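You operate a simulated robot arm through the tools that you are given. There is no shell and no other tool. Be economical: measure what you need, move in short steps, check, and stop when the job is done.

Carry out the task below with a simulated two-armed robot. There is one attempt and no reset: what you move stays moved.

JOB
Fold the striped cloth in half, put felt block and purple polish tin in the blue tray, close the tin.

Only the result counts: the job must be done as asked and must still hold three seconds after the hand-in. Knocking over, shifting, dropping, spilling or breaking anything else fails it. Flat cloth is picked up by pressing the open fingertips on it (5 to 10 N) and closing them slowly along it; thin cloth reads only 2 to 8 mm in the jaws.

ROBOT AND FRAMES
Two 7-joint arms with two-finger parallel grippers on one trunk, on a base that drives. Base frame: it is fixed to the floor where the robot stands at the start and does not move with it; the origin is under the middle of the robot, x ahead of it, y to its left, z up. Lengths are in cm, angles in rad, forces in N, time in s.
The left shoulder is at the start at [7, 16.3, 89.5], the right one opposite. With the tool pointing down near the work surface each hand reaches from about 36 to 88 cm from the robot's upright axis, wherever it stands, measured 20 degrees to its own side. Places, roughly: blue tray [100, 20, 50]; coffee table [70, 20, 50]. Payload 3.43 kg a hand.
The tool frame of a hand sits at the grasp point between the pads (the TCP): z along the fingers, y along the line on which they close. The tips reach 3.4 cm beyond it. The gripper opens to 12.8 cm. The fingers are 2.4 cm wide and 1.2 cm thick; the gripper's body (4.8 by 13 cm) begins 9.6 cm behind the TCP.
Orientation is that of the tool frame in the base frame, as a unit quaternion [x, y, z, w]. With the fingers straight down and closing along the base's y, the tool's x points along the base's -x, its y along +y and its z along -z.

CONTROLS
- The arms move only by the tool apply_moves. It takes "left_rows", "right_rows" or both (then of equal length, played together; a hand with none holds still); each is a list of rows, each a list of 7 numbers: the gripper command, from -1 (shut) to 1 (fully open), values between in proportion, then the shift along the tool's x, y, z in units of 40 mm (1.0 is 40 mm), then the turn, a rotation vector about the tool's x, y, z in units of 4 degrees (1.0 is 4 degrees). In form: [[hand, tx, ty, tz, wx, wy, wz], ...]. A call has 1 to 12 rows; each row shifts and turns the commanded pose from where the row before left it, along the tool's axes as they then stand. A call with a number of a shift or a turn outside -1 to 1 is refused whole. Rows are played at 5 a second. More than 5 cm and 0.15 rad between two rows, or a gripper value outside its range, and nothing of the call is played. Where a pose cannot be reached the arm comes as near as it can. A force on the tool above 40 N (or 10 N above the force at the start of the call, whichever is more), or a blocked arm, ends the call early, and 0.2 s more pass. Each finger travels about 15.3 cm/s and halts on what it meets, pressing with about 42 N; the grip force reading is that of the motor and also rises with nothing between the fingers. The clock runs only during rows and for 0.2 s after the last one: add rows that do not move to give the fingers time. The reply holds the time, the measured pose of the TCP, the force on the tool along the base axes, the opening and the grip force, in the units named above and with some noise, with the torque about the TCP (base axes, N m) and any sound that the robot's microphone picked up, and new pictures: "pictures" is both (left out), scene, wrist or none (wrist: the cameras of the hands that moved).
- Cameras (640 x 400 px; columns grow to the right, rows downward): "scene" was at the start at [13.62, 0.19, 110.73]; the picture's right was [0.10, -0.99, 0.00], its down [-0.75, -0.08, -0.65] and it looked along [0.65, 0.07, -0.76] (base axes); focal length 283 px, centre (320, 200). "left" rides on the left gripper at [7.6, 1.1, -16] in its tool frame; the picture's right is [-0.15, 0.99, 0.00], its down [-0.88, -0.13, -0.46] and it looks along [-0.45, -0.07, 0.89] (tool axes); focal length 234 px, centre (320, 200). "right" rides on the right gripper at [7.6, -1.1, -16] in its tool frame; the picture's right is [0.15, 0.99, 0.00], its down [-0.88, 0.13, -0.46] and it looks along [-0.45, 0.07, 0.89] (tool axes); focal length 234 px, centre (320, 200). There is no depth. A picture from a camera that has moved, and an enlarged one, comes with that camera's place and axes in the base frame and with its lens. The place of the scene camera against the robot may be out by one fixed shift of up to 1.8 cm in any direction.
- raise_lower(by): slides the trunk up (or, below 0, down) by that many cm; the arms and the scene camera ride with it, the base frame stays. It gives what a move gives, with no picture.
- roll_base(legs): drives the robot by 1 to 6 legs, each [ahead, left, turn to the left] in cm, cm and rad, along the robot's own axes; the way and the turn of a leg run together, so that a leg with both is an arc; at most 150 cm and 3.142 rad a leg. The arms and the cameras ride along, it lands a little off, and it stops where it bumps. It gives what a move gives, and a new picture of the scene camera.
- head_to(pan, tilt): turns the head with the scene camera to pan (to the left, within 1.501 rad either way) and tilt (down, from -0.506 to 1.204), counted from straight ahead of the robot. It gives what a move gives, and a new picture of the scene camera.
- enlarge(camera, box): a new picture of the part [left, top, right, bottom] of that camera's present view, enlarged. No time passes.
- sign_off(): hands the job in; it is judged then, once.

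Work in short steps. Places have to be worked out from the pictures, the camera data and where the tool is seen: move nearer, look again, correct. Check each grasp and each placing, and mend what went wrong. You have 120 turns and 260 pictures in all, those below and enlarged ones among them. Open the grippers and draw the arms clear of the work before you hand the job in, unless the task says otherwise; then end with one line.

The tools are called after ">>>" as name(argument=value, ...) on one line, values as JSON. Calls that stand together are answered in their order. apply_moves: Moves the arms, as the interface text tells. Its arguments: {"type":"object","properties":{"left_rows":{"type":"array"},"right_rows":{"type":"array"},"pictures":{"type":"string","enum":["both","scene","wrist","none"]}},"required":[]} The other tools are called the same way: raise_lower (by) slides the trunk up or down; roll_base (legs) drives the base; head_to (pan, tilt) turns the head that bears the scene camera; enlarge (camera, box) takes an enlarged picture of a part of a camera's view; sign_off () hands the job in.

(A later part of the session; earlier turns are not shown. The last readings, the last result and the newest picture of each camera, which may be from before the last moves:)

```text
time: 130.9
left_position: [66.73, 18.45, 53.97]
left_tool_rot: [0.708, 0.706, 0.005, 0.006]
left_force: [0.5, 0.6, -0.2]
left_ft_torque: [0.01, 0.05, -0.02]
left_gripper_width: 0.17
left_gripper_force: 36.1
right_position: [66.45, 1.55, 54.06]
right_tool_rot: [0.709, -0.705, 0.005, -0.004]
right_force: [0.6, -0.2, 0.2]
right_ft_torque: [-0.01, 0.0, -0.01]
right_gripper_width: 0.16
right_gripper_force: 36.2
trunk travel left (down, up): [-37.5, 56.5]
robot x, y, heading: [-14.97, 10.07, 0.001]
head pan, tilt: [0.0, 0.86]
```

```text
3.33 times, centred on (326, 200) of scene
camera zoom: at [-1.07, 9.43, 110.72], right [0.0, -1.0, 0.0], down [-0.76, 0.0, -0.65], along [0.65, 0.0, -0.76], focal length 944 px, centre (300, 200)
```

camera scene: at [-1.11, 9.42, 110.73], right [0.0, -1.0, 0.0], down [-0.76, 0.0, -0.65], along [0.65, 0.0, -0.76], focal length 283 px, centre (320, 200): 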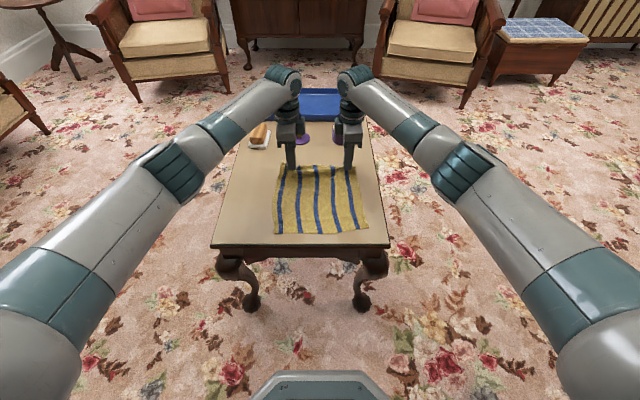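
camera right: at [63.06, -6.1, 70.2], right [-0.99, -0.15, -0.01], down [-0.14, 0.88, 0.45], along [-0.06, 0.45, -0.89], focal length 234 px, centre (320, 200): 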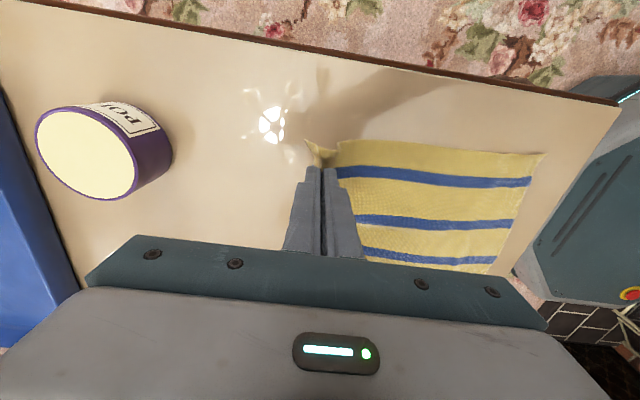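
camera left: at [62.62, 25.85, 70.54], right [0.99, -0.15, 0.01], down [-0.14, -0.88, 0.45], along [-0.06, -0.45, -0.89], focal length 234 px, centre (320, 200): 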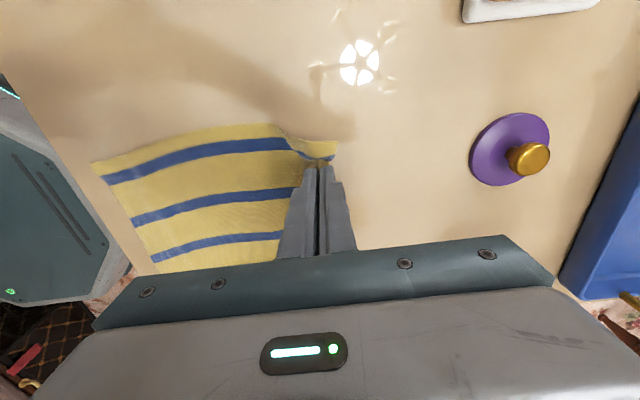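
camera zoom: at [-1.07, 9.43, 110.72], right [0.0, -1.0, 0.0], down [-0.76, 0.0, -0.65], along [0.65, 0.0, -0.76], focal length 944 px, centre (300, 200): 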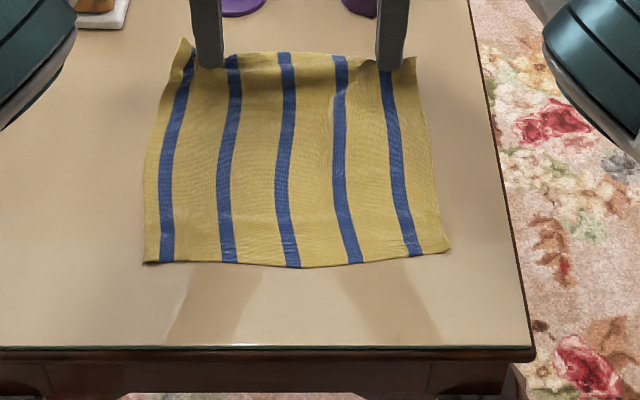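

Near edge is at x≈44, pinch line at 66.6. I refold toward the robot with an exact arc (fold line ≈56.5), ending with the pinch at x≈46.5 — no overshoot this time.

>>> apply_moves(left_rows=[[-1, 0, -0.35, -0.6, 0, 0, 0], [-1, 0, -0.4, -0.5, 0, 0, 0], [-1, 0, -0.525, -0.375, 0, 0, 0], [-1, 0, -0.6, -0.25, 0, 0, 0], [-1, 0, -0.65, -0.075, 0, 0, 0], [-1, 0, -0.65, 0.075, 0, 0, 0], [-1, 0, -0.625, 0.25, 0, 0, 0], [-1, 0, -0.5, 0.375, 0, 0, 0], [-1, 0, -0.4, 0.5, 0, 0, 0], [-1, 0, -0.25, 0.4, 0, 0, 0], [-1, 0, 0, 0, 0, 0, 0]], right_rows=[[-1, 0, 0.35, -0.6, 0, 0, 0], [-1, 0, 0.4, -0.5, 0, 0, 0], [-1, 0, 0.525, -0.375, 0, 0, 0], [-1, 0, 0.6, -0.25, 0, 0, 0], [-1, 0, 0.65, -0.075, 0, 0, 0], [-1, 0, 0.65, 0.075, 0, 0, 0], [-1, 0, 0.625, 0.25, 0, 0, 0], [-1, 0, 0.5, 0.375, 0, 0, 0], [-1, 0, 0.4, 0.5, 0, 0, 0], [-1, 0, 0.25, 0.4, 0, 0, 0], [-1, 0, 0, 0, 0, 0, 0]])

>>> enlarge(camera="left", box=[220, 60, 460, 210])

```text
time: 133.3
left_position: [47.0, 18.46, 54.43]
left_tool_rot: [0.709, 0.705, 0.005, 0.005]
left_force: [-0.4, -0.2, 0.4]
left_ft_torque: [-0.01, 0.03, 0.01]
left_gripper_width: 0.13
left_gripper_force: 36.4
right_position: [46.22, 1.45, 54.58]
right_tool_rot: [0.708, -0.706, 0.005, -0.003]
right_force: [0.0, -0.9, -1.0]
right_ft_torque: [0.0, 0.04, -0.01]
right_gripper_width: 0.17
right_gripper_force: 35.7
trunk travel left (down, up): [-37.5, 56.5]
robot x, y, heading: [-14.89, 9.68, -0.001]
head pan, tilt: [0.0, 0.86]
camera scene: at [-1.1, 9.43, 110.73], right [0.0, -1.0, 0.0], down [-0.76, 0.0, -0.65], along [0.65, 0.0, -0.76], focal length 283 px, centre (320, 200)
camera right: at [47.32, -6.21, 70.62], right [-0.99, -0.15, -0.01], down [-0.14, 0.88, 0.45], along [-0.06, 0.45, -0.89], focal length 234 px, centre (320, 200)
camera left: at [47.94, 26.01, 70.42], right [0.99, -0.15, 0.01], down [-0.14, -0.88, 0.45], along [-0.06, -0.45, -0.89], focal length 234 px, centre (320, 200)
```

scene: 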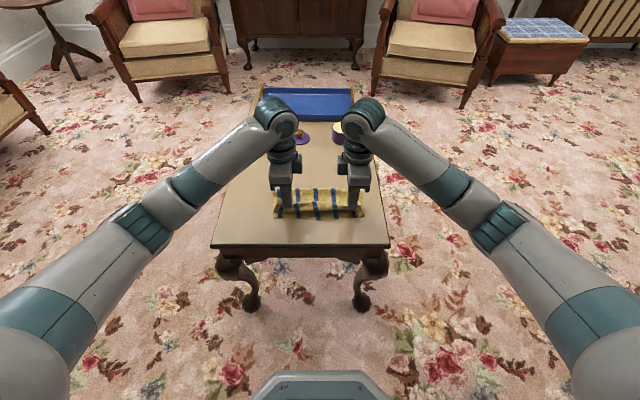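
right: 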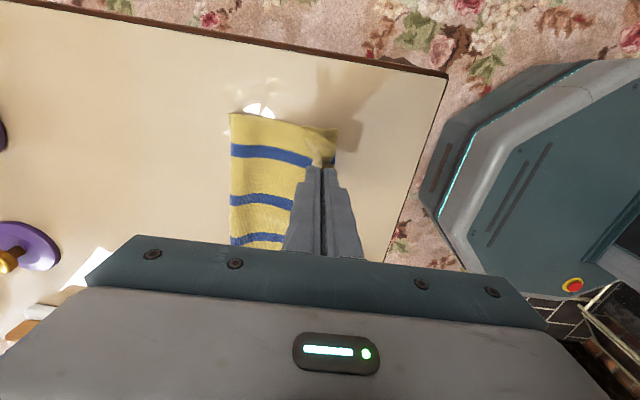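
left: 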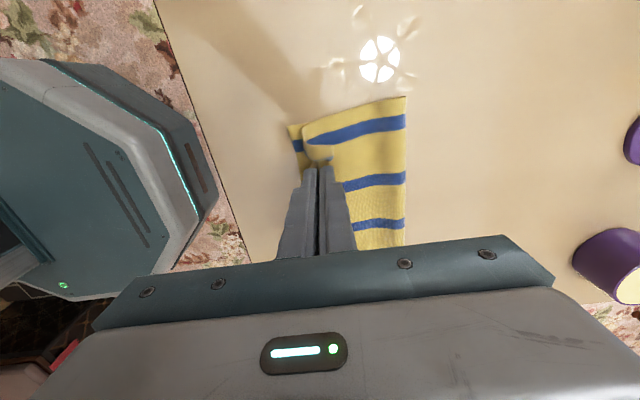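

```text
2.67 times, centred on (340, 135) of left
camera zoom: at [47.94, 26.01, 70.42], right [0.99, -0.15, 0.01], down [-0.14, -0.88, 0.45], along [-0.06, -0.45, -0.89], focal length 624 px, centre (267, 373)
```

zoom: 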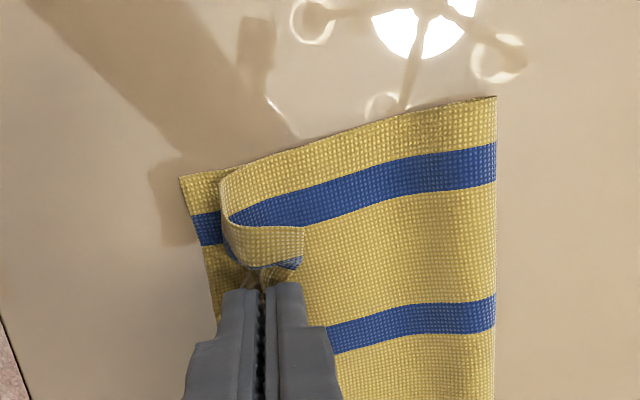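

The loop and a 2.4 cm turned-back lip are clear; fold at ≈55.2, near edge 44.8, so the top is too far over. I move the pinch forward 2.5 cm, slightly up, and check the fold position.

>>> apply_moves(left_rows=[[-1, 0, 0.2, -0.15, 0, 0, 0], [-1, 0, 0.2, -0.1, 0, 0, 0], [-1, 0, 0.2, 0, 0, 0, 0], [-1, 0, 0, 0, 0, 0, 0]], right_rows=[[-1, 0, -0.25, -0.15, 0, 0, 0], [-1, 0, -0.25, -0.1, 0, 0, 0], [-1, 0, -0.25, 0, 0, 0, 0], [-1, 0, 0, 0, 0, 0, 0]], pictures="none")

>>> enlarge(camera="left", box=[220, 60, 460, 210])

>>> enlarge(camera="right", box=[180, 60, 420, 210])

```text
time: 134.3
left_position: [49.3, 18.42, 55.55]
left_tool_rot: [0.708, 0.706, 0.005, 0.005]
left_force: [0.2, -0.1, 0.3]
left_ft_torque: [0.02, 0.0, -0.03]
left_gripper_width: 0.1
left_gripper_force: 36.1
right_position: [49.41, 1.39, 55.57]
right_tool_rot: [0.708, -0.706, 0.004, -0.004]
right_force: [0.3, 0.1, -0.2]
right_ft_torque: [-0.01, 0.0, 0.02]
right_gripper_width: 0.17
right_gripper_force: 36.0
trunk travel left (down, up): [-37.5, 56.5]
robot x, y, heading: [-14.79, 10.06, -0.003]
head pan, tilt: [0.0, 0.86]
```

```text
2.67 times, centred on (340, 135) of left
camera zoom: at [50.27, 25.92, 71.48], right [0.99, -0.15, 0.01], down [-0.14, -0.88, 0.45], along [-0.06, -0.45, -0.89], focal length 624 px, centre (267, 373)
```

zoom: 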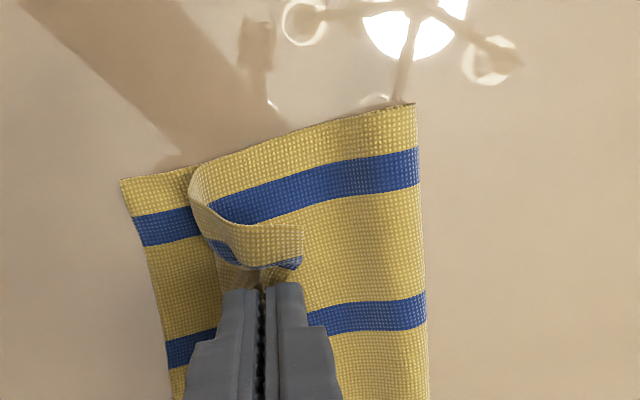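

```text
2.67 times, centred on (300, 135) of right
camera zoom: at [50.41, -6.19, 71.65], right [-0.99, -0.15, -0.01], down [-0.14, 0.88, 0.45], along [-0.06, 0.45, -0.89], focal length 624 px, centre (373, 373)
```

zoom: 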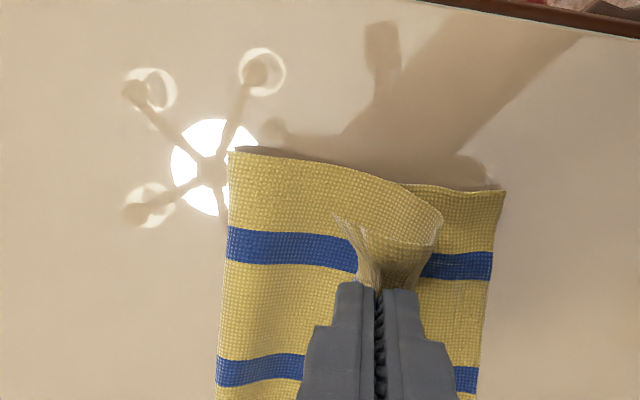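

The fold edge stayed at ≈55.2 (still bulged). I set the pinch down at x≈46.8, release gently with a small opening and lift off to look.

>>> apply_moves(left_rows=[[-1, 0, -0.2, 0.2, 0, 0, 0], [-1, 0, -0.2, 0.25, 0, 0, 0], [-1, 0, -0.2, 0.25, 0, 0, 0], [-1, 0, 0, 0.15, 0, 0, 0], [-1, 0, 0, 0, 0, 0, 0], [-0.9, 0, 0, 0, 0, 0, 0], [-0.8, 0, 0, 0, 0, 0, 0], [-0.75, 0, 0, 0, 0, 0, 0], [-0.75, 0, 0, -0.4, 0, 0, 0], [-0.75, 0, 0, -0.8, 0, 0, 0], [-0.75, 0, 0, -0.8, 0, 0, 0]], right_rows=[[-1, 0, 0.2, 0.2, 0, 0, 0], [-1, 0, 0.2, 0.25, 0, 0, 0], [-1, 0, 0.2, 0.25, 0, 0, 0], [-1, 0, 0, 0.15, 0, 0, 0], [-1, 0, 0, 0, 0, 0, 0], [-0.9, 0, 0, 0, 0, 0, 0], [-0.8, 0, 0, 0, 0, 0, 0], [-0.75, 0, 0, 0, 0, 0, 0], [-0.75, 0, 0, -0.4, 0, 0, 0], [-0.75, 0, 0, -0.8, 0, 0, 0], [-0.75, 0, 0, -0.8, 0, 0, 0]], pictures="none")

>>> enlarge(camera="left", box=[220, 60, 460, 210])

>>> enlarge(camera="right", box=[180, 60, 420, 210])

>>> enlarge(camera="scene", box=[240, 150, 400, 250])

```text
time: 136.7
left_position: [46.87, 18.54, 60.2]
left_tool_rot: [0.709, 0.705, 0.005, 0.004]
left_force: [0.1, 0.7, -0.6]
left_ft_torque: [0.0, -0.01, 0.01]
left_gripper_width: 1.59
left_gripper_force: 0.1
right_position: [46.81, 1.32, 60.38]
right_tool_rot: [0.709, -0.705, 0.004, -0.003]
right_force: [-0.9, 0.2, -0.3]
right_ft_torque: [0.0, -0.01, -0.01]
right_gripper_width: 1.6
right_gripper_force: 0.0
trunk travel left (down, up): [-37.5, 56.5]
robot x, y, heading: [-14.56, 9.86, -0.003]
head pan, tilt: [0.0, 0.86]
```

```text
2.67 times, centred on (340, 135) of left
camera zoom: at [47.8, 25.98, 76.15], right [0.99, -0.15, 0.01], down [-0.14, -0.88, 0.45], along [-0.06, -0.45, -0.89], focal length 624 px, centre (267, 373)
```

zoom: 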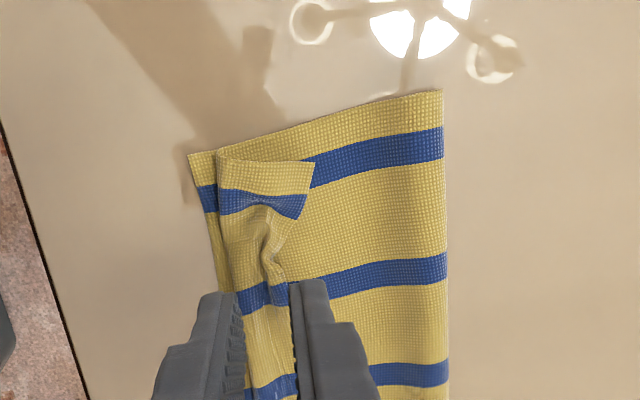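

```text
2.67 times, centred on (300, 135) of right
camera zoom: at [47.61, -6.26, 76.39], right [-0.99, -0.15, -0.01], down [-0.14, 0.88, 0.45], along [-0.06, 0.45, -0.89], focal length 624 px, centre (373, 373)
```

zoom: 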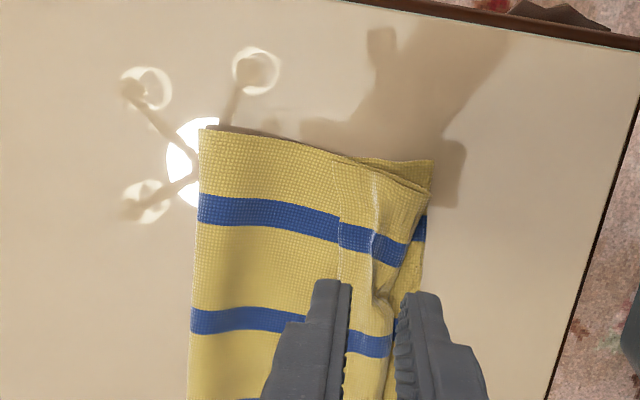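

```text
4.00 times, centred on (320, 200) of scene
camera zoom: at [-1.16, 9.43, 110.73], right [0.0, -1.0, 0.0], down [-0.76, 0.0, -0.65], along [0.65, 0.0, -0.76], focal length 1132 px, centre (320, 200)
```

zoom: 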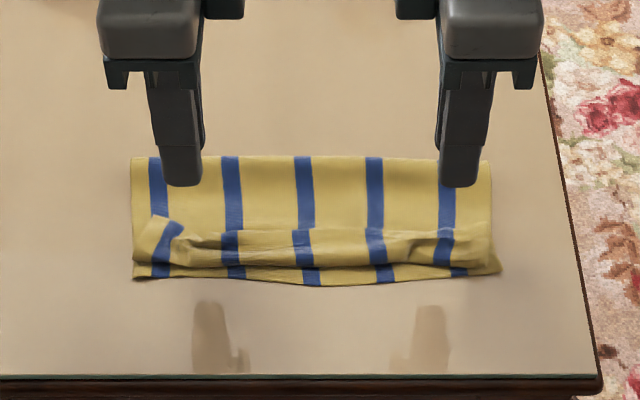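

Now a clean turned-back lip (crease x≈45, lip edge x≈48.8) lies on top. I'll try unrolling it by pressing closed fingertips lightly on the lip and dragging toward −x. First close and lower to light contact at x≈47.6.

>>> apply_moves(left_rows=[[-1, 0, 0.1, 0.5, 0, 0, 0], [-1, 0, 0.1, 0.7, 0, 0, 0], [-1, 0, 0, 0.6, 0, 0, 0], [-1, 0, 0, 0.05, 0, 0, 0], [-1, 0, 0, 0, 0, 0, 0]], right_rows=[[-1, 0, -0.1, 0.5, 0, 0, 0], [-1, 0, -0.1, 0.7, 0, 0, 0], [-1, 0, 0, 0.65, 0, 0, 0], [-1, 0, 0, 0.05, 0, 0, 0], [-1, 0, 0, 0, 0, 0, 0]], pictures="none")

```text
time: 137.9
left_position: [47.65, 18.49, 52.59]
left_tool_rot: [0.708, 0.706, 0.004, 0.005]
left_force: [-0.8, 0.1, -0.7]
left_ft_torque: [0.0, 0.02, -0.01]
left_gripper_width: 0.01
left_gripper_force: 33.1
right_position: [47.71, 1.48, 52.59]
right_tool_rot: [0.708, -0.706, 0.005, -0.003]
right_force: [-1.1, -0.1, 0.4]
right_ft_torque: [0.02, 0.03, -0.03]
right_gripper_width: 0.01
right_gripper_force: 33.0
trunk travel left (down, up): [-37.5, 56.5]
robot x, y, heading: [-14.97, 9.87, -0.007]
head pan, tilt: [0.0, 0.86]
```

>>> apply_moves(left_rows=[[-1, 0, 0, 0.1, 0, 0, 0], [-1, 0, 0, 0.08, 0, 0, 0], [-1, 0, 0, 0, 0, 0, 0]], right_rows=[[-1, 0, 0, 0.1, 0, 0, 0], [-1, 0, 0, 0.08, 0, 0, 0], [-1, 0, 0, 0, 0, 0, 0]], pictures="none")

```text
time: 138.7
left_position: [47.79, 18.42, 51.92]
left_tool_rot: [0.709, 0.706, 0.005, 0.005]
left_force: [0.0, 1.0, 1.1]
left_ft_torque: [0.01, -0.01, -0.01]
left_gripper_width: 0.0
left_gripper_force: 33.0
right_position: [47.57, 1.35, 51.79]
right_tool_rot: [0.709, -0.706, 0.005, -0.004]
right_force: [-0.1, 0.8, 1.4]
right_ft_torque: [-0.02, 0.0, 0.02]
right_gripper_width: 0.01
right_gripper_force: 33.2
trunk travel left (down, up): [-37.5, 56.5]
robot x, y, heading: [-14.81, 9.99, 0.003]
head pan, tilt: [0.0, 0.86]
```

Light contact. I drag both toward −x by ~6.5 cm.

>>> apply_moves(left_rows=[[-1, 0, 0, 0.02, 0, 0, 0], [-1, 0, -0.16, 0, 0, 0, 0], [-1, 0, -0.16, 0, 0, 0, 0], [-1, 0, -0.16, 0, 0, 0, 0], [-1, 0, -0.16, 0, 0, 0, 0], [-1, 0, -0.16, 0, 0, 0, 0], [-1, 0, -0.16, 0, 0, 0, 0], [-1, 0, -0.16, 0, 0, 0, 0], [-1, 0, -0.16, 0, 0, 0, 0], [-1, 0, -0.16, 0, 0, 0, 0], [-1, 0, 0, 0, 0, 0, 0]], right_rows=[[-1, 0, 0, 0.02, 0, 0, 0], [-1, 0, 0.16, 0, 0, 0, 0], [-1, 0, 0.16, 0, 0, 0, 0], [-1, 0, 0.16, 0, 0, 0, 0], [-1, 0, 0.16, 0, 0, 0, 0], [-1, 0, 0.16, 0, 0, 0, 0], [-1, 0, 0.16, 0, 0, 0, 0], [-1, 0, 0.16, 0, 0, 0, 0], [-1, 0, 0.16, 0, 0, 0, 0], [-1, 0, 0.16, 0, 0, 0, 0], [-1, 0, 0, 0, 0, 0, 0]], pictures="none")

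>>> enlarge(camera="scene", box=[240, 150, 400, 250])

>>> enlarge(camera="left", box=[220, 60, 460, 210])

```text
time: 141.1
left_position: [42.1, 18.46, 51.82]
left_tool_rot: [0.709, 0.706, 0.005, 0.005]
left_force: [0.1, 0.2, -0.5]
left_ft_torque: [-0.01, 0.0, -0.04]
left_gripper_width: 0.01
left_gripper_force: 33.1
right_position: [41.98, 1.49, 51.78]
right_tool_rot: [0.709, -0.706, 0.005, -0.004]
right_force: [-0.3, -0.5, 0.4]
right_ft_torque: [0.02, 0.0, 0.02]
right_gripper_width: 0.0
right_gripper_force: 33.5
trunk travel left (down, up): [-37.5, 56.5]
robot x, y, heading: [-14.82, 9.88, 0.0]
head pan, tilt: [0.0, 0.86]
```

```text
4.00 times, centred on (320, 200) of scene
camera zoom: at [-1.11, 9.43, 110.73], right [0.0, -1.0, 0.0], down [-0.76, 0.0, -0.65], along [0.65, 0.0, -0.76], focal length 1132 px, centre (320, 200)
```

zoom: 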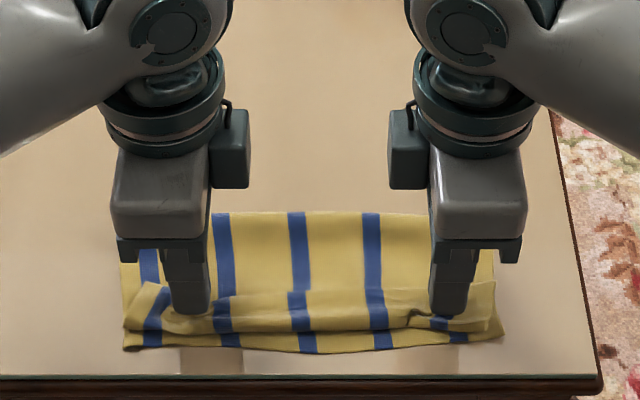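

```text
2.67 times, centred on (340, 135) of left
camera zoom: at [43.01, 25.9, 67.78], right [0.99, -0.15, 0.01], down [-0.14, -0.88, 0.45], along [-0.06, -0.45, -0.89], focal length 624 px, centre (267, 373)
```

zoom: 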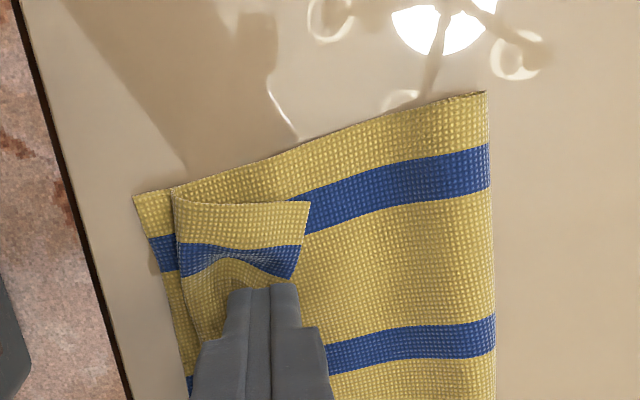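

The whole stack slid as a unit (cloth-on-table friction is low): near edge now x≈38.6, table edge ≈36.5, lip edge ≈43.8. That allows another way: grip the lip, swing it back over and pull it down past the table's edge so gravity straightens it, then push the stack back. I lift to look.

>>> apply_moves(left_rows=[[-0.7, 0, 0, -0.5, 0, 0, 0], [-0.7, 0, 0.1, -0.8, 0, 0, 0], [-0.7, 0, 0, -0.8, 0, 0, 0], [-0.7, 0, 0, 0, 0, 0, 0]], right_rows=[[-0.7, 0, 0, -0.5, 0, 0, 0], [-0.7, 0, -0.1, -0.8, 0, 0, 0], [-0.7, 0, 0, -0.8, 0, 0, 0], [-0.7, 0, 0, 0, 0, 0, 0]], pictures="none")

>>> enlarge(camera="left", box=[240, 70, 400, 170])

>>> enlarge(camera="right", box=[240, 70, 400, 170])

```text
time: 142.1
left_position: [42.05, 18.58, 60.05]
left_tool_rot: [0.71, 0.704, 0.005, 0.006]
left_force: [-0.2, 0.2, -0.6]
left_ft_torque: [0.01, 0.0, -0.01]
left_gripper_width: 1.91
left_gripper_force: 0.1
right_position: [42.32, 1.38, 59.96]
right_tool_rot: [0.708, -0.706, 0.005, -0.004]
right_force: [0.2, 0.4, -0.7]
right_ft_torque: [0.01, -0.01, 0.05]
right_gripper_width: 1.96
right_gripper_force: 0.0
trunk travel left (down, up): [-37.5, 56.5]
robot x, y, heading: [-14.74, 9.97, -0.004]
head pan, tilt: [0.0, 0.86]
```

```text
4.00 times, centred on (320, 120) of left
camera zoom: at [43.11, 26.1, 76.02], right [0.99, -0.15, 0.01], down [-0.14, -0.88, 0.45], along [-0.06, -0.45, -0.89], focal length 937 px, centre (320, 520)
```

zoom: 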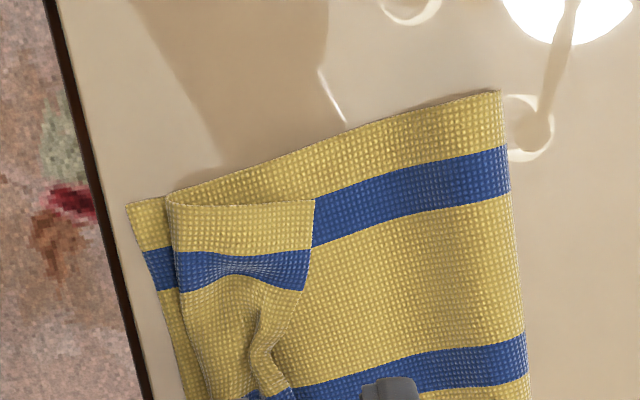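

```text
4.00 times, centred on (320, 120) of right
camera zoom: at [43.3, -6.2, 76.11], right [-0.99, -0.15, -0.01], down [-0.14, 0.88, 0.45], along [-0.06, 0.45, -0.89], focal length 937 px, centre (320, 520)
```

zoom: 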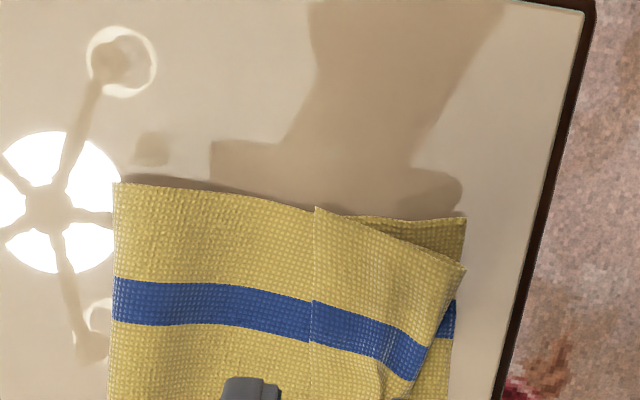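

Lip edges at x≈42.2 (left, y≈20.4) and ≈42.8 (right, y≈0.5). I position to pinch them near the corners.

>>> apply_moves(left_rows=[[-0.7, 0.24, -0.18, 0.5, 0, 0, 0], [-0.7, 0.24, -0.18, 0.5, 0, 0, 0], [-0.7, 0, 0, 0.5, 0, 0, 0], [-0.7, 0, 0, 0.5, 0, 0, 0], [-0.7, 0, 0, 0.06, 0, 0, 0], [-0.7, 0, 0, 0, 0, 0, 0]], right_rows=[[-0.7, 0.1, 0.14, 0.5, 0, 0, 0], [-0.7, 0.1, 0.14, 0.5, 0, 0, 0], [-0.7, 0, 0, 0.5, 0, 0, 0], [-0.7, 0, 0, 0.5, 0, 0, 0], [-0.7, 0, 0, 0.04, 0, 0, 0], [-0.7, 0, 0, 0, 0, 0, 0]], pictures="none")

```text
time: 143.5
left_position: [40.92, 20.45, 51.9]
left_tool_rot: [0.708, 0.706, 0.005, 0.005]
left_force: [0.2, -0.9, 0.3]
left_ft_torque: [0.02, 0.01, 0.03]
left_gripper_width: 1.93
left_gripper_force: 0.0
right_position: [41.35, 0.67, 51.86]
right_tool_rot: [0.708, -0.706, 0.004, -0.004]
right_force: [-1.0, -0.2, 0.3]
right_ft_torque: [-0.01, 0.02, -0.03]
right_gripper_width: 1.91
right_gripper_force: 0.1
trunk travel left (down, up): [-37.5, 56.5]
robot x, y, heading: [-14.65, 9.85, 0.001]
head pan, tilt: [0.0, 0.86]
```

>>> apply_moves(left_rows=[[-0.7, 0, -0.06, 0.06, 0, 0, 0], [-0.7, 0, 0, 0.03, 0, 0, 0], [-0.7, 0, 0, 0, 0, 0, 0]], right_rows=[[-0.7, 0, 0.02, 0.06, 0, 0, 0], [-0.7, 0, 0, 0.03, 0, 0, 0], [-0.7, 0, 0, 0, 0, 0, 0]], pictures="none")

```text
time: 144.3
left_position: [40.77, 20.54, 51.56]
left_tool_rot: [0.708, 0.706, 0.006, 0.005]
left_force: [0.0, 0.6, 7.3]
left_ft_torque: [0.08, 0.07, -0.01]
left_gripper_width: 1.89
left_gripper_force: 0.2
right_position: [41.22, 0.56, 51.62]
right_tool_rot: [0.708, -0.706, 0.005, -0.004]
right_force: [1.6, 1.5, 7.5]
right_ft_torque: [-0.02, 0.11, -0.02]
right_gripper_width: 1.92
right_gripper_force: 0.0
trunk travel left (down, up): [-37.5, 56.5]
robot x, y, heading: [-14.98, 10.05, -0.006]
head pan, tilt: [0.0, 0.86]
```

Both press ~7.4 N. Close slowly and lift.

>>> apply_moves(left_rows=[[-0.74, 0, 0, 0, 0, 0, 0], [-0.78, 0, 0, 0, 0, 0, 0], [-0.82, 0, 0, 0, 0, 0, 0], [-0.86, 0, 0, 0, 0, 0, 0], [-0.9, 0, 0, 0, 0, 0, 0], [-0.94, 0, 0, 0, 0, 0, 0], [-0.98, 0, 0, 0, 0, 0, 0], [-1, 0, 0, 0, 0, 0, 0], [-1, 0, 0, 0, 0, 0, 0], [-1, 0, 0, -0.2, 0, 0, 0], [-1, 0, 0, -0.3, 0, 0, 0], [-1, 0, 0, -0.3, 0, 0, 0]], right_rows=[[-0.74, 0, 0, 0, 0, 0, 0], [-0.78, 0, 0, 0, 0, 0, 0], [-0.82, 0, 0, 0, 0, 0, 0], [-0.86, 0, 0, 0, 0, 0, 0], [-0.9, 0, 0, 0, 0, 0, 0], [-0.94, 0, 0, 0, 0, 0, 0], [-0.98, 0, 0, 0, 0, 0, 0], [-1, 0, 0, 0, 0, 0, 0], [-1, 0, 0, 0, 0, 0, 0], [-1, 0, 0, -0.2, 0, 0, 0], [-1, 0, 0, -0.3, 0, 0, 0], [-1, 0, 0, -0.3, 0, 0, 0]], pictures="wrist")

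```text
time: 146.9
left_position: [40.7, 20.4, 54.87]
left_tool_rot: [0.708, 0.706, 0.005, 0.006]
left_force: [-0.3, 0.0, 0.4]
left_ft_torque: [0.0, 0.02, -0.02]
left_gripper_width: 0.16
left_gripper_force: 36.5
right_position: [41.2, 0.66, 54.77]
right_tool_rot: [0.709, -0.706, 0.004, -0.004]
right_force: [0.0, 0.0, -1.1]
right_ft_torque: [0.04, 0.04, -0.02]
right_gripper_width: 0.16
right_gripper_force: 36.8
trunk travel left (down, up): [-37.5, 56.5]
robot x, y, heading: [-14.7, 10.15, -0.002]
head pan, tilt: [0.0, 0.86]
camera right: at [42.2, -6.95, 70.84], right [-0.99, -0.15, -0.01], down [-0.14, 0.88, 0.45], along [-0.06, 0.45, -0.89], focal length 234 px, centre (320, 200)
camera left: at [41.67, 27.86, 70.81], right [0.99, -0.15, 0.01], down [-0.14, -0.88, 0.45], along [-0.06, -0.45, -0.89], focal length 234 px, centre (320, 200)
```

right: 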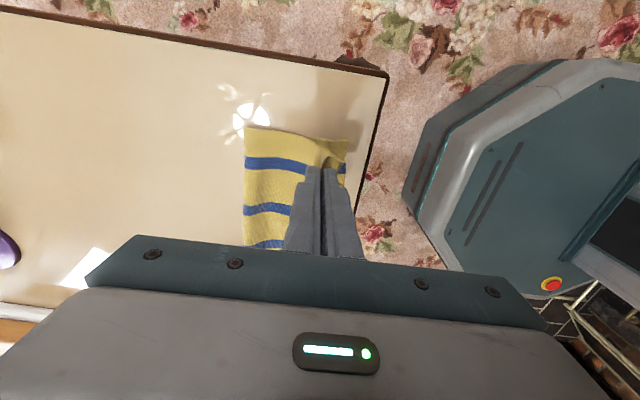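
left: 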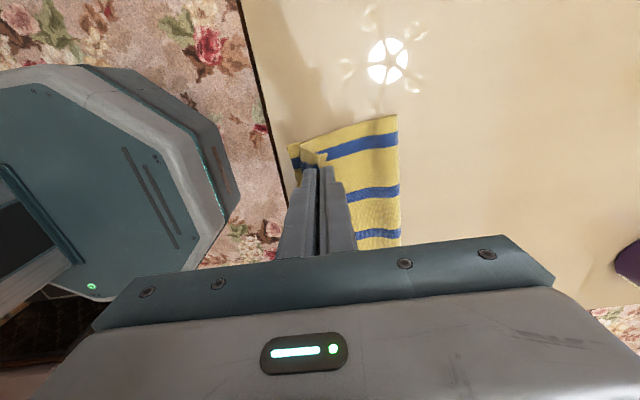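

Both corners held. I peel the top layer up to place the fold at ≈12.4 cm from the near edge, then swing back toward the table's edge.

>>> apply_moves(left_rows=[[-1, 0, 0.25, -0.7, 0, 0, 0], [-1, 0, 0.5, -0.6, 0, 0, 0], [-1, 0, 0.75, -0.4, 0, 0, 0], [-1, 0, 0.75, -0.1, 0, 0, 0], [-1, 0, 0.2, 0, 0, 0, 0], [-1, 0, 0, 0, 0, 0, 0], [-1, 0, -0.5, 0, 0, 0, 0], [-1, 0, -0.6, 0.15, 0, 0, 0], [-1, 0, -0.75, 0.4, 0, 0, 0], [-1, 0, -0.5, 0.5, 0, 0, 0], [-1, 0, -0.4, 0.6, 0, 0, 0], [-1, 0, 0, 0, 0, 0, 0]], right_rows=[[-1, 0, -0.25, -0.7, 0, 0, 0], [-1, 0, -0.5, -0.6, 0, 0, 0], [-1, 0, -0.75, -0.4, 0, 0, 0], [-1, 0, -0.65, -0.1, 0, 0, 0], [-1, 0, -0.2, 0, 0, 0, 0], [-1, 0, 0, 0, 0, 0, 0], [-1, 0, 0.5, 0, 0, 0, 0], [-1, 0, 0.6, 0.15, 0, 0, 0], [-1, 0, 0.75, 0.4, 0, 0, 0], [-1, 0, 0.5, 0.5, 0, 0, 0], [-1, 0, 0.4, 0.6, 0, 0, 0], [-1, 0, 0, 0, 0, 0, 0]])

>>> enlarge(camera="scene", box=[240, 150, 400, 250])

```text
time: 149.5
left_position: [39.44, 20.53, 55.35]
left_tool_rot: [0.709, 0.705, 0.004, 0.005]
left_force: [0.8, 0.6, 0.0]
left_ft_torque: [-0.02, -0.05, 0.0]
left_gripper_width: 0.17
left_gripper_force: 36.7
right_position: [39.62, 0.6, 55.31]
right_tool_rot: [0.709, -0.705, 0.005, -0.004]
right_force: [0.3, 0.0, 0.7]
right_ft_torque: [-0.01, -0.01, -0.01]
right_gripper_width: 0.18
right_gripper_force: 36.9
trunk travel left (down, up): [-37.5, 56.5]
robot x, y, heading: [-14.61, 10.18, 0.0]
head pan, tilt: [0.0, 0.86]
camera scene: at [-1.1, 9.43, 110.73], right [0.0, -1.0, 0.0], down [-0.76, 0.0, -0.65], along [0.65, 0.0, -0.76], focal length 283 px, centre (320, 200)
camera right: at [40.66, -7.05, 71.4], right [-0.99, -0.15, -0.01], down [-0.14, 0.88, 0.45], along [-0.06, 0.45, -0.89], focal length 234 px, centre (320, 200)
camera left: at [40.37, 27.89, 71.34], right [0.99, -0.15, 0.01], down [-0.14, -0.88, 0.45], along [-0.06, -0.45, -0.89], focal length 234 px, centre (320, 200)
```

scene: 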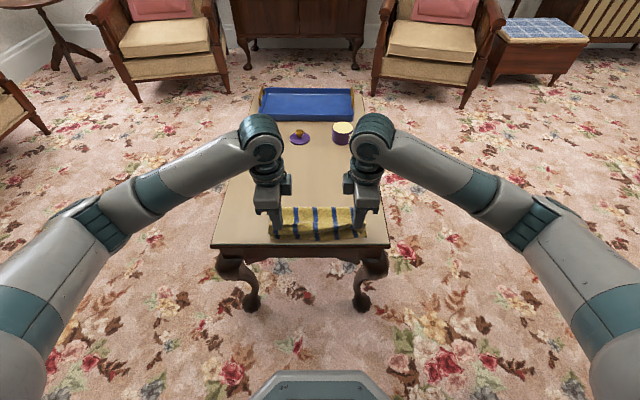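
right: 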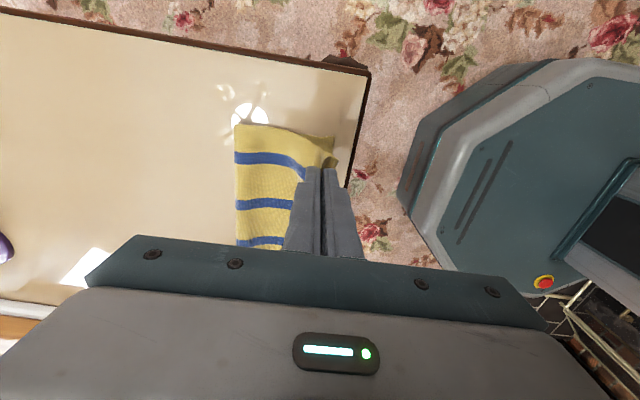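
left: 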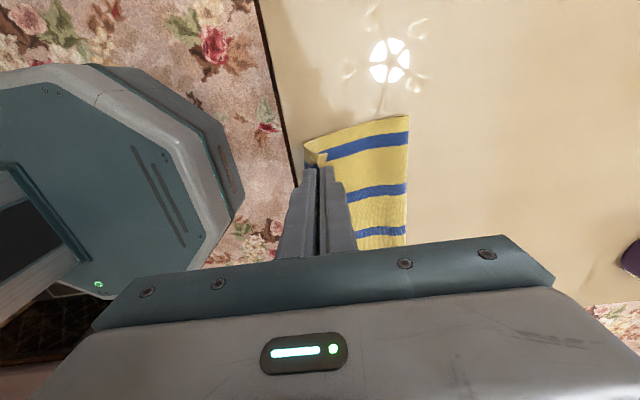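

```text
4.00 times, centred on (320, 200) of scene
camera zoom: at [-1.1, 9.43, 110.73], right [0.0, -1.0, 0.0], down [-0.76, 0.0, -0.65], along [0.65, 0.0, -0.76], focal length 1132 px, centre (320, 200)
```

zoom: 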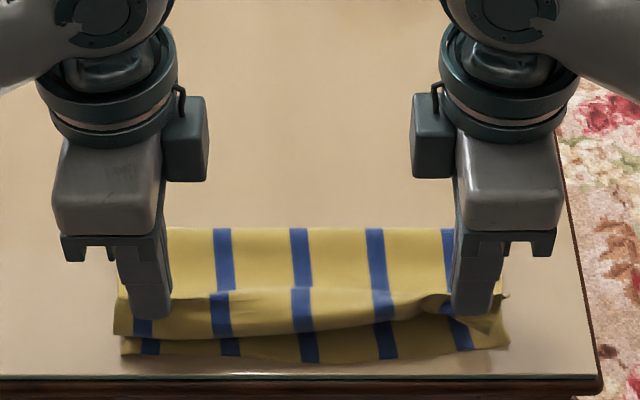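

The fold is still ~10 cm from the near edge. I peel further forward again and set the pinch down more toward +x (x≈44.8) so the fold forms farther out.

>>> apply_moves(left_rows=[[-1, 0, 0.6, -1, 0, 0, 0], [-1, 0, 0.9, -0.7, 0, 0, 0], [-1, 0, 0.9, -0.1, 0, 0, 0], [-1, 0, 0.75, 0, 0, 0, 0], [-1, 0, 0.25, 0.1, 0, 0, 0], [-1, 0, 0, 0, 0, 0, 0], [-1, 0, -0.4, 0.45, 0, 0, 0], [-1, 0, -0.5, 0.5, 0, 0, 0], [-1, 0, -0.5, 0.5, 0, 0, 0], [-1, 0, -0.4, 0.5, 0, 0, 0], [-1, 0, -0.2, 0.4, 0, 0, 0], [-1, 0, 0, 0, 0, 0, 0]], right_rows=[[-1, 0, -0.6, -1, 0, 0, 0], [-1, 0, -0.9, -0.7, 0, 0, 0], [-1, 0, -0.9, -0.1, 0, 0, 0], [-1, 0, -0.75, 0, 0, 0, 0], [-1, 0, -0.25, 0.1, 0, 0, 0], [-1, 0, 0, 0, 0, 0, 0], [-1, 0, 0.4, 0.45, 0, 0, 0], [-1, 0, 0.5, 0.5, 0, 0, 0], [-1, 0, 0.5, 0.5, 0, 0, 0], [-1, 0, 0.4, 0.5, 0, 0, 0], [-1, 0, 0.2, 0.4, 0, 0, 0], [-1, 0, 0, 0, 0, 0, 0]], pictures="none")

>>> enlarge(camera="scene", box=[240, 150, 400, 250])

>>> enlarge(camera="left", box=[220, 60, 460, 210])

```text
time: 152.1
left_position: [45.14, 20.3, 52.87]
left_tool_rot: [0.708, 0.706, 0.005, 0.005]
left_force: [-0.9, 0.8, 0.6]
left_ft_torque: [0.0, 0.01, 0.01]
left_gripper_width: 0.18
left_gripper_force: 37.0
right_position: [45.06, 0.75, 52.91]
right_tool_rot: [0.708, -0.706, 0.005, -0.004]
right_force: [0.3, 0.3, 0.0]
right_ft_torque: [-0.01, 0.01, 0.03]
right_gripper_width: 0.18
right_gripper_force: 36.7
trunk travel left (down, up): [-37.5, 56.5]
robot x, y, heading: [-14.92, 10.1, 0.002]
head pan, tilt: [0.0, 0.86]
```

```text
4.00 times, centred on (320, 200) of scene
camera zoom: at [-1.11, 9.43, 110.73], right [0.0, -1.0, 0.0], down [-0.76, 0.0, -0.65], along [0.65, 0.0, -0.76], focal length 1132 px, centre (320, 200)
```

zoom: 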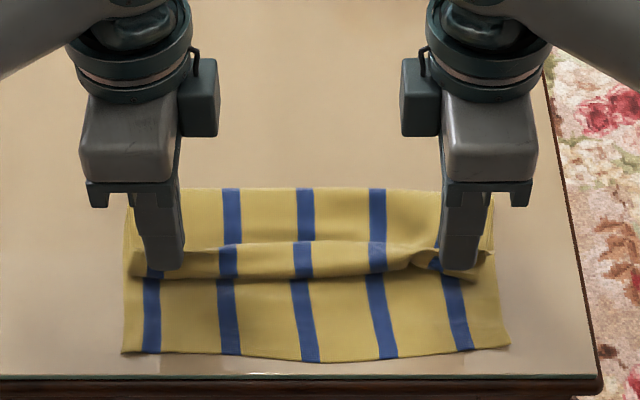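

```text
2.67 times, centred on (340, 135) of left
camera zoom: at [46.08, 27.77, 68.8], right [0.99, -0.15, 0.01], down [-0.14, -0.88, 0.45], along [-0.06, -0.45, -0.89], focal length 624 px, centre (267, 373)
```

zoom: 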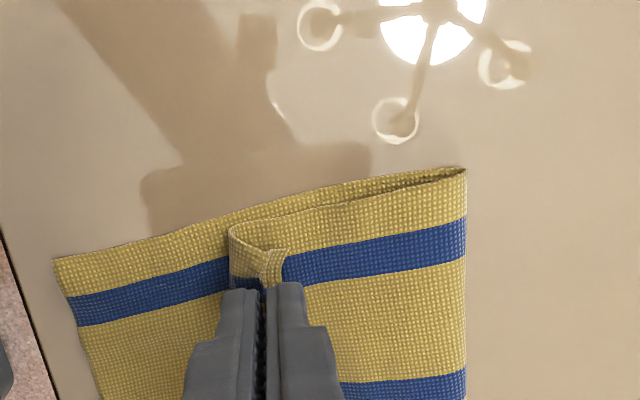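

Fold is now at ≈51.7 with near edge 38.2 (lower 13.5 cm). I move the pinch low toward −x by ~3.5 cm and recheck.

>>> apply_moves(left_rows=[[-1, 0, -0.2, 0.05, 0, 0, 0], [-1, 0, -0.25, 0.05, 0, 0, 0], [-1, 0, -0.25, 0.05, 0, 0, 0], [-1, 0, -0.2, 0, 0, 0, 0], [-1, 0, 0, 0, 0, 0, 0]], right_rows=[[-1, 0, 0.2, 0.05, 0, 0, 0], [-1, 0, 0.25, 0.05, 0, 0, 0], [-1, 0, 0.25, 0.05, 0, 0, 0], [-1, 0, 0.2, 0, 0, 0, 0], [-1, 0, 0, 0, 0, 0, 0]], pictures="none")

>>> enlarge(camera="scene", box=[240, 150, 400, 250])

>>> enlarge(camera="left", box=[220, 60, 460, 210])

```text
time: 153.3
left_position: [41.58, 20.34, 52.24]
left_tool_rot: [0.709, 0.706, 0.005, 0.005]
left_force: [0.6, -0.8, 0.8]
left_ft_torque: [0.0, -0.01, 0.02]
left_gripper_width: 0.17
left_gripper_force: 36.8
right_position: [41.55, 0.74, 52.23]
right_tool_rot: [0.708, -0.706, 0.004, -0.004]
right_force: [-0.2, -1.2, 0.9]
right_ft_torque: [-0.02, 0.02, 0.02]
right_gripper_width: 0.19
right_gripper_force: 36.2
trunk travel left (down, up): [-37.5, 56.5]
robot x, y, heading: [-14.81, 10.31, -0.002]
head pan, tilt: [0.0, 0.86]
```

```text
4.00 times, centred on (320, 200) of scene
camera zoom: at [-1.1, 9.43, 110.73], right [0.0, -1.0, 0.0], down [-0.76, 0.0, -0.65], along [0.65, 0.0, -0.76], focal length 1132 px, centre (320, 200)
```

zoom: 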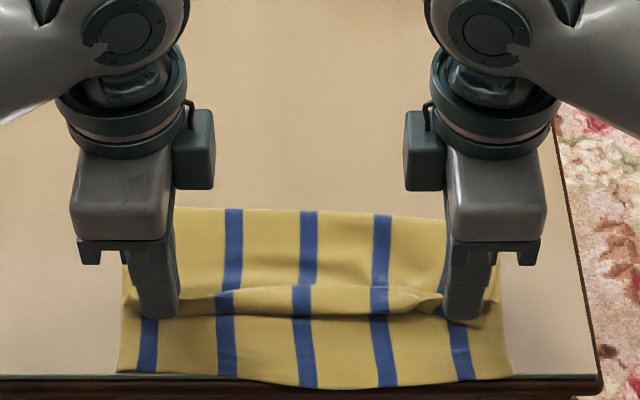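

```text
2.67 times, centred on (340, 135) of left
camera zoom: at [42.57, 27.87, 68.2], right [0.99, -0.15, 0.01], down [-0.14, -0.88, 0.45], along [-0.06, -0.45, -0.89], focal length 624 px, centre (267, 373)
```

zoom: 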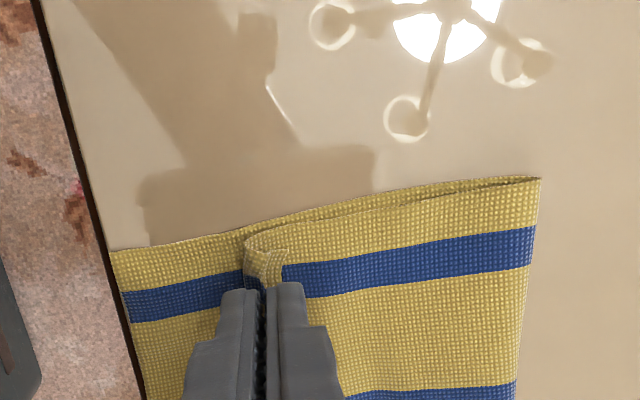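

Stack near edge is now at the table's edge, with only a ~2 cm lip held. Plan: the left hand releases and presses the stack down in the middle while the right pulls its corner over the table's edge to straighten it. First release the left.

>>> apply_moves(left_rows=[[-0.9, 0, 0, 0, 0, 0, 0], [-0.75, 0, 0, 0, 0, 0, 0], [-0.75, 0, 0, -0.5, 0, 0, 0], [-0.75, 0, 0, -0.8, 0, 0, 0], [-1, -0.5, 0.3, 0, 0, 0, 0], [-1, -0.5, 0.4, 0, 0, 0, 0], [-1, -0.5, 0.4, 0, 0, 0, 0], [-1, -0.3, 0.3, 0.3, 0, 0, 0], [-1, 0, 0, 0.8, 0, 0, 0], [-1, 0, 0, 0.3, 0, 0, 0], [-1, 0, 0, 0, 0, 0, 0]], pictures="scene")

```text
time: 155.7
left_position: [47.2, 13.26, 51.75]
left_tool_rot: [0.709, 0.705, 0.005, 0.005]
left_force: [0.1, -0.5, -0.3]
left_ft_torque: [-0.01, 0.01, -0.01]
left_gripper_width: 0.01
left_gripper_force: 33.0
right_position: [41.56, 0.62, 52.14]
right_tool_rot: [0.708, -0.706, 0.005, -0.005]
right_force: [0.1, -0.1, -0.1]
right_ft_torque: [0.0, 0.05, 0.02]
right_gripper_width: 0.16
right_gripper_force: 36.4
trunk travel left (down, up): [-37.5, 56.5]
robot x, y, heading: [-14.89, 10.0, -0.005]
head pan, tilt: [0.0, 0.86]
camera scene: at [-1.11, 9.42, 110.73], right [0.0, -1.0, 0.0], down [-0.76, 0.0, -0.65], along [0.65, 0.0, -0.76], focal length 283 px, centre (320, 200)
```

scene: 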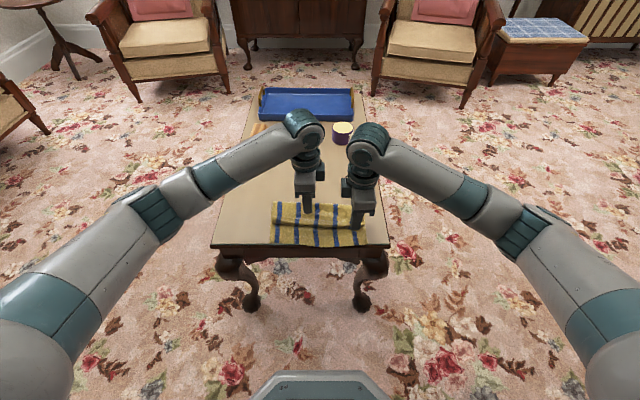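

>>> apply_moves(left_rows=[[-1, 0, 0, 0.05, 0, 0, 0], [-1, 0, 0, 0.04, 0, 0, 0], [-1, 0, 0, 0, 0, 0, 0]], pictures="none")

```text
time: 156.5
left_position: [47.01, 13.23, 51.45]
left_tool_rot: [0.709, 0.705, 0.004, 0.007]
left_force: [0.0, -0.3, 3.4]
left_ft_torque: [0.06, 0.03, 0.02]
left_gripper_width: 0.0
left_gripper_force: 32.6
right_position: [41.59, 0.82, 52.19]
right_tool_rot: [0.708, -0.706, 0.005, -0.004]
right_force: [0.1, 0.6, 0.3]
right_ft_torque: [-0.01, 0.0, 0.0]
right_gripper_width: 0.17
right_gripper_force: 36.4
trunk travel left (down, up): [-37.5, 56.5]
robot x, y, heading: [-15.0, 9.93, 0.001]
head pan, tilt: [0.0, 0.86]
```

>>> apply_moves(left_rows=[[-1, 0, 0, 0.025, 0, 0, 0], [-1, 0, 0, 0, 0, 0, 0], [-1, 0, 0, 0, 0, 0, 0], [-1, 0, 0, 0, 0, 0, 0], [-1, 0, 0, 0, 0, 0, 0], [-1, 0, 0, 0, 0, 0, 0], [-1, 0, 0, 0, 0, 0, 0]], right_rows=[[-1, 0, 0, -0.3, 0, 0, 0], [-1, 0, 0.4, -0.2, 0, 0, 0], [-1, 0, 0.5, 0, 0, 0, 0], [-1, 0, 0.5, 0.2, 0, 0, 0], [-1, 0, 0.3, 0.4, 0, 0, 0], [-1, 0, 0, 0.4, 0, 0, 0], [-1, 0, 0, 0, 0, 0, 0]])

>>> enlarge(camera="scene", box=[240, 150, 400, 250])

```text
time: 158.1
left_position: [47.09, 13.17, 51.56]
left_tool_rot: [0.708, 0.706, 0.006, 0.006]
left_force: [-2.7, -2.5, 12.5]
left_ft_torque: [-0.09, 0.16, 0.0]
left_gripper_width: 0.0
left_gripper_force: 33.0
right_position: [34.62, 0.68, 50.28]
right_tool_rot: [0.709, -0.705, 0.006, -0.004]
right_force: [-5.4, 3.8, 16.3]
right_ft_torque: [0.24, -0.04, -0.08]
right_gripper_width: 0.16
right_gripper_force: 36.3
trunk travel left (down, up): [-37.5, 56.5]
robot x, y, heading: [-15.13, 9.94, -0.0]
head pan, tilt: [0.0, 0.86]
camera scene: at [-1.41, 9.43, 110.77], right [0.0, -1.0, 0.0], down [-0.76, 0.0, -0.65], along [0.65, 0.0, -0.76], focal length 283 px, centre (320, 200)
camera right: at [35.69, -6.93, 66.31], right [-0.99, -0.15, -0.01], down [-0.14, 0.88, 0.45], along [-0.06, 0.45, -0.89], focal length 234 px, centre (320, 200)
camera left: at [47.9, 20.71, 67.51], right [0.99, -0.15, 0.02], down [-0.14, -0.88, 0.45], along [-0.05, -0.45, -0.89], focal length 234 px, centre (320, 200)
```

scene: 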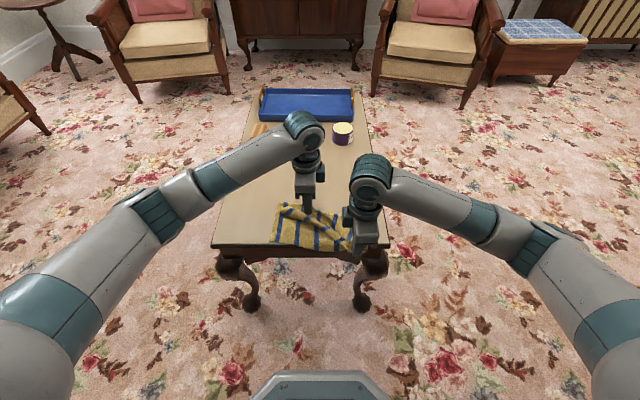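
right: 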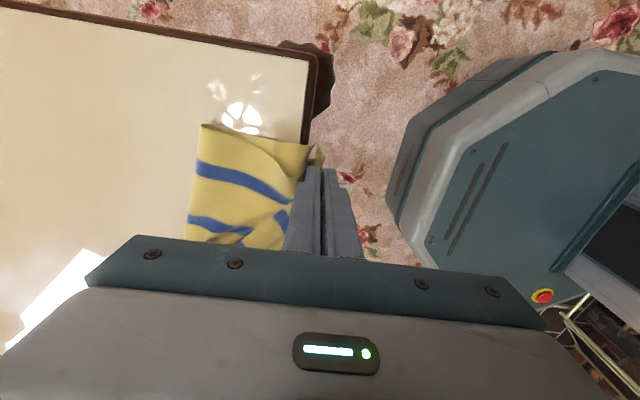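
left: 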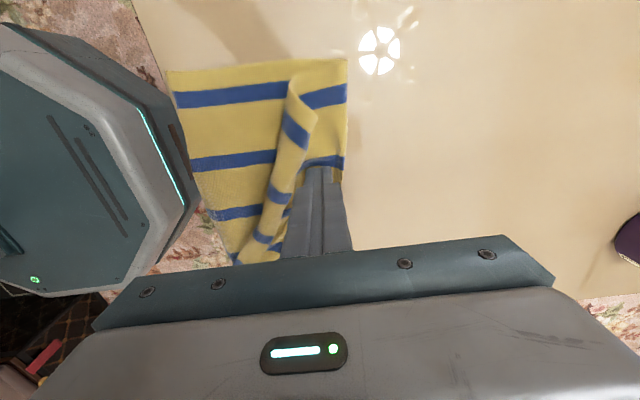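

```text
4.00 times, centred on (320, 200) of scene
camera zoom: at [-1.41, 9.43, 110.77], right [0.0, -1.0, 0.0], down [-0.76, 0.0, -0.65], along [0.65, 0.0, -0.76], focal length 1132 px, centre (320, 200)
```

zoom: 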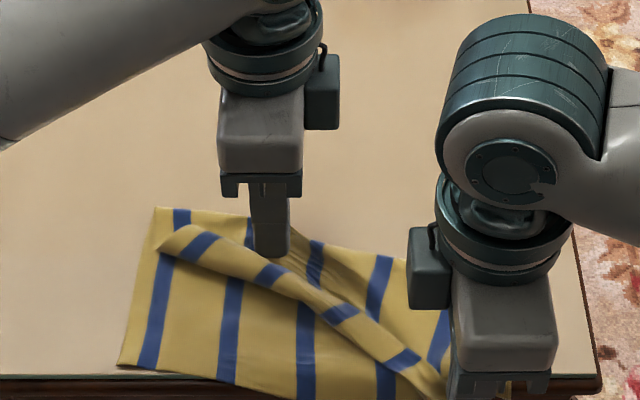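

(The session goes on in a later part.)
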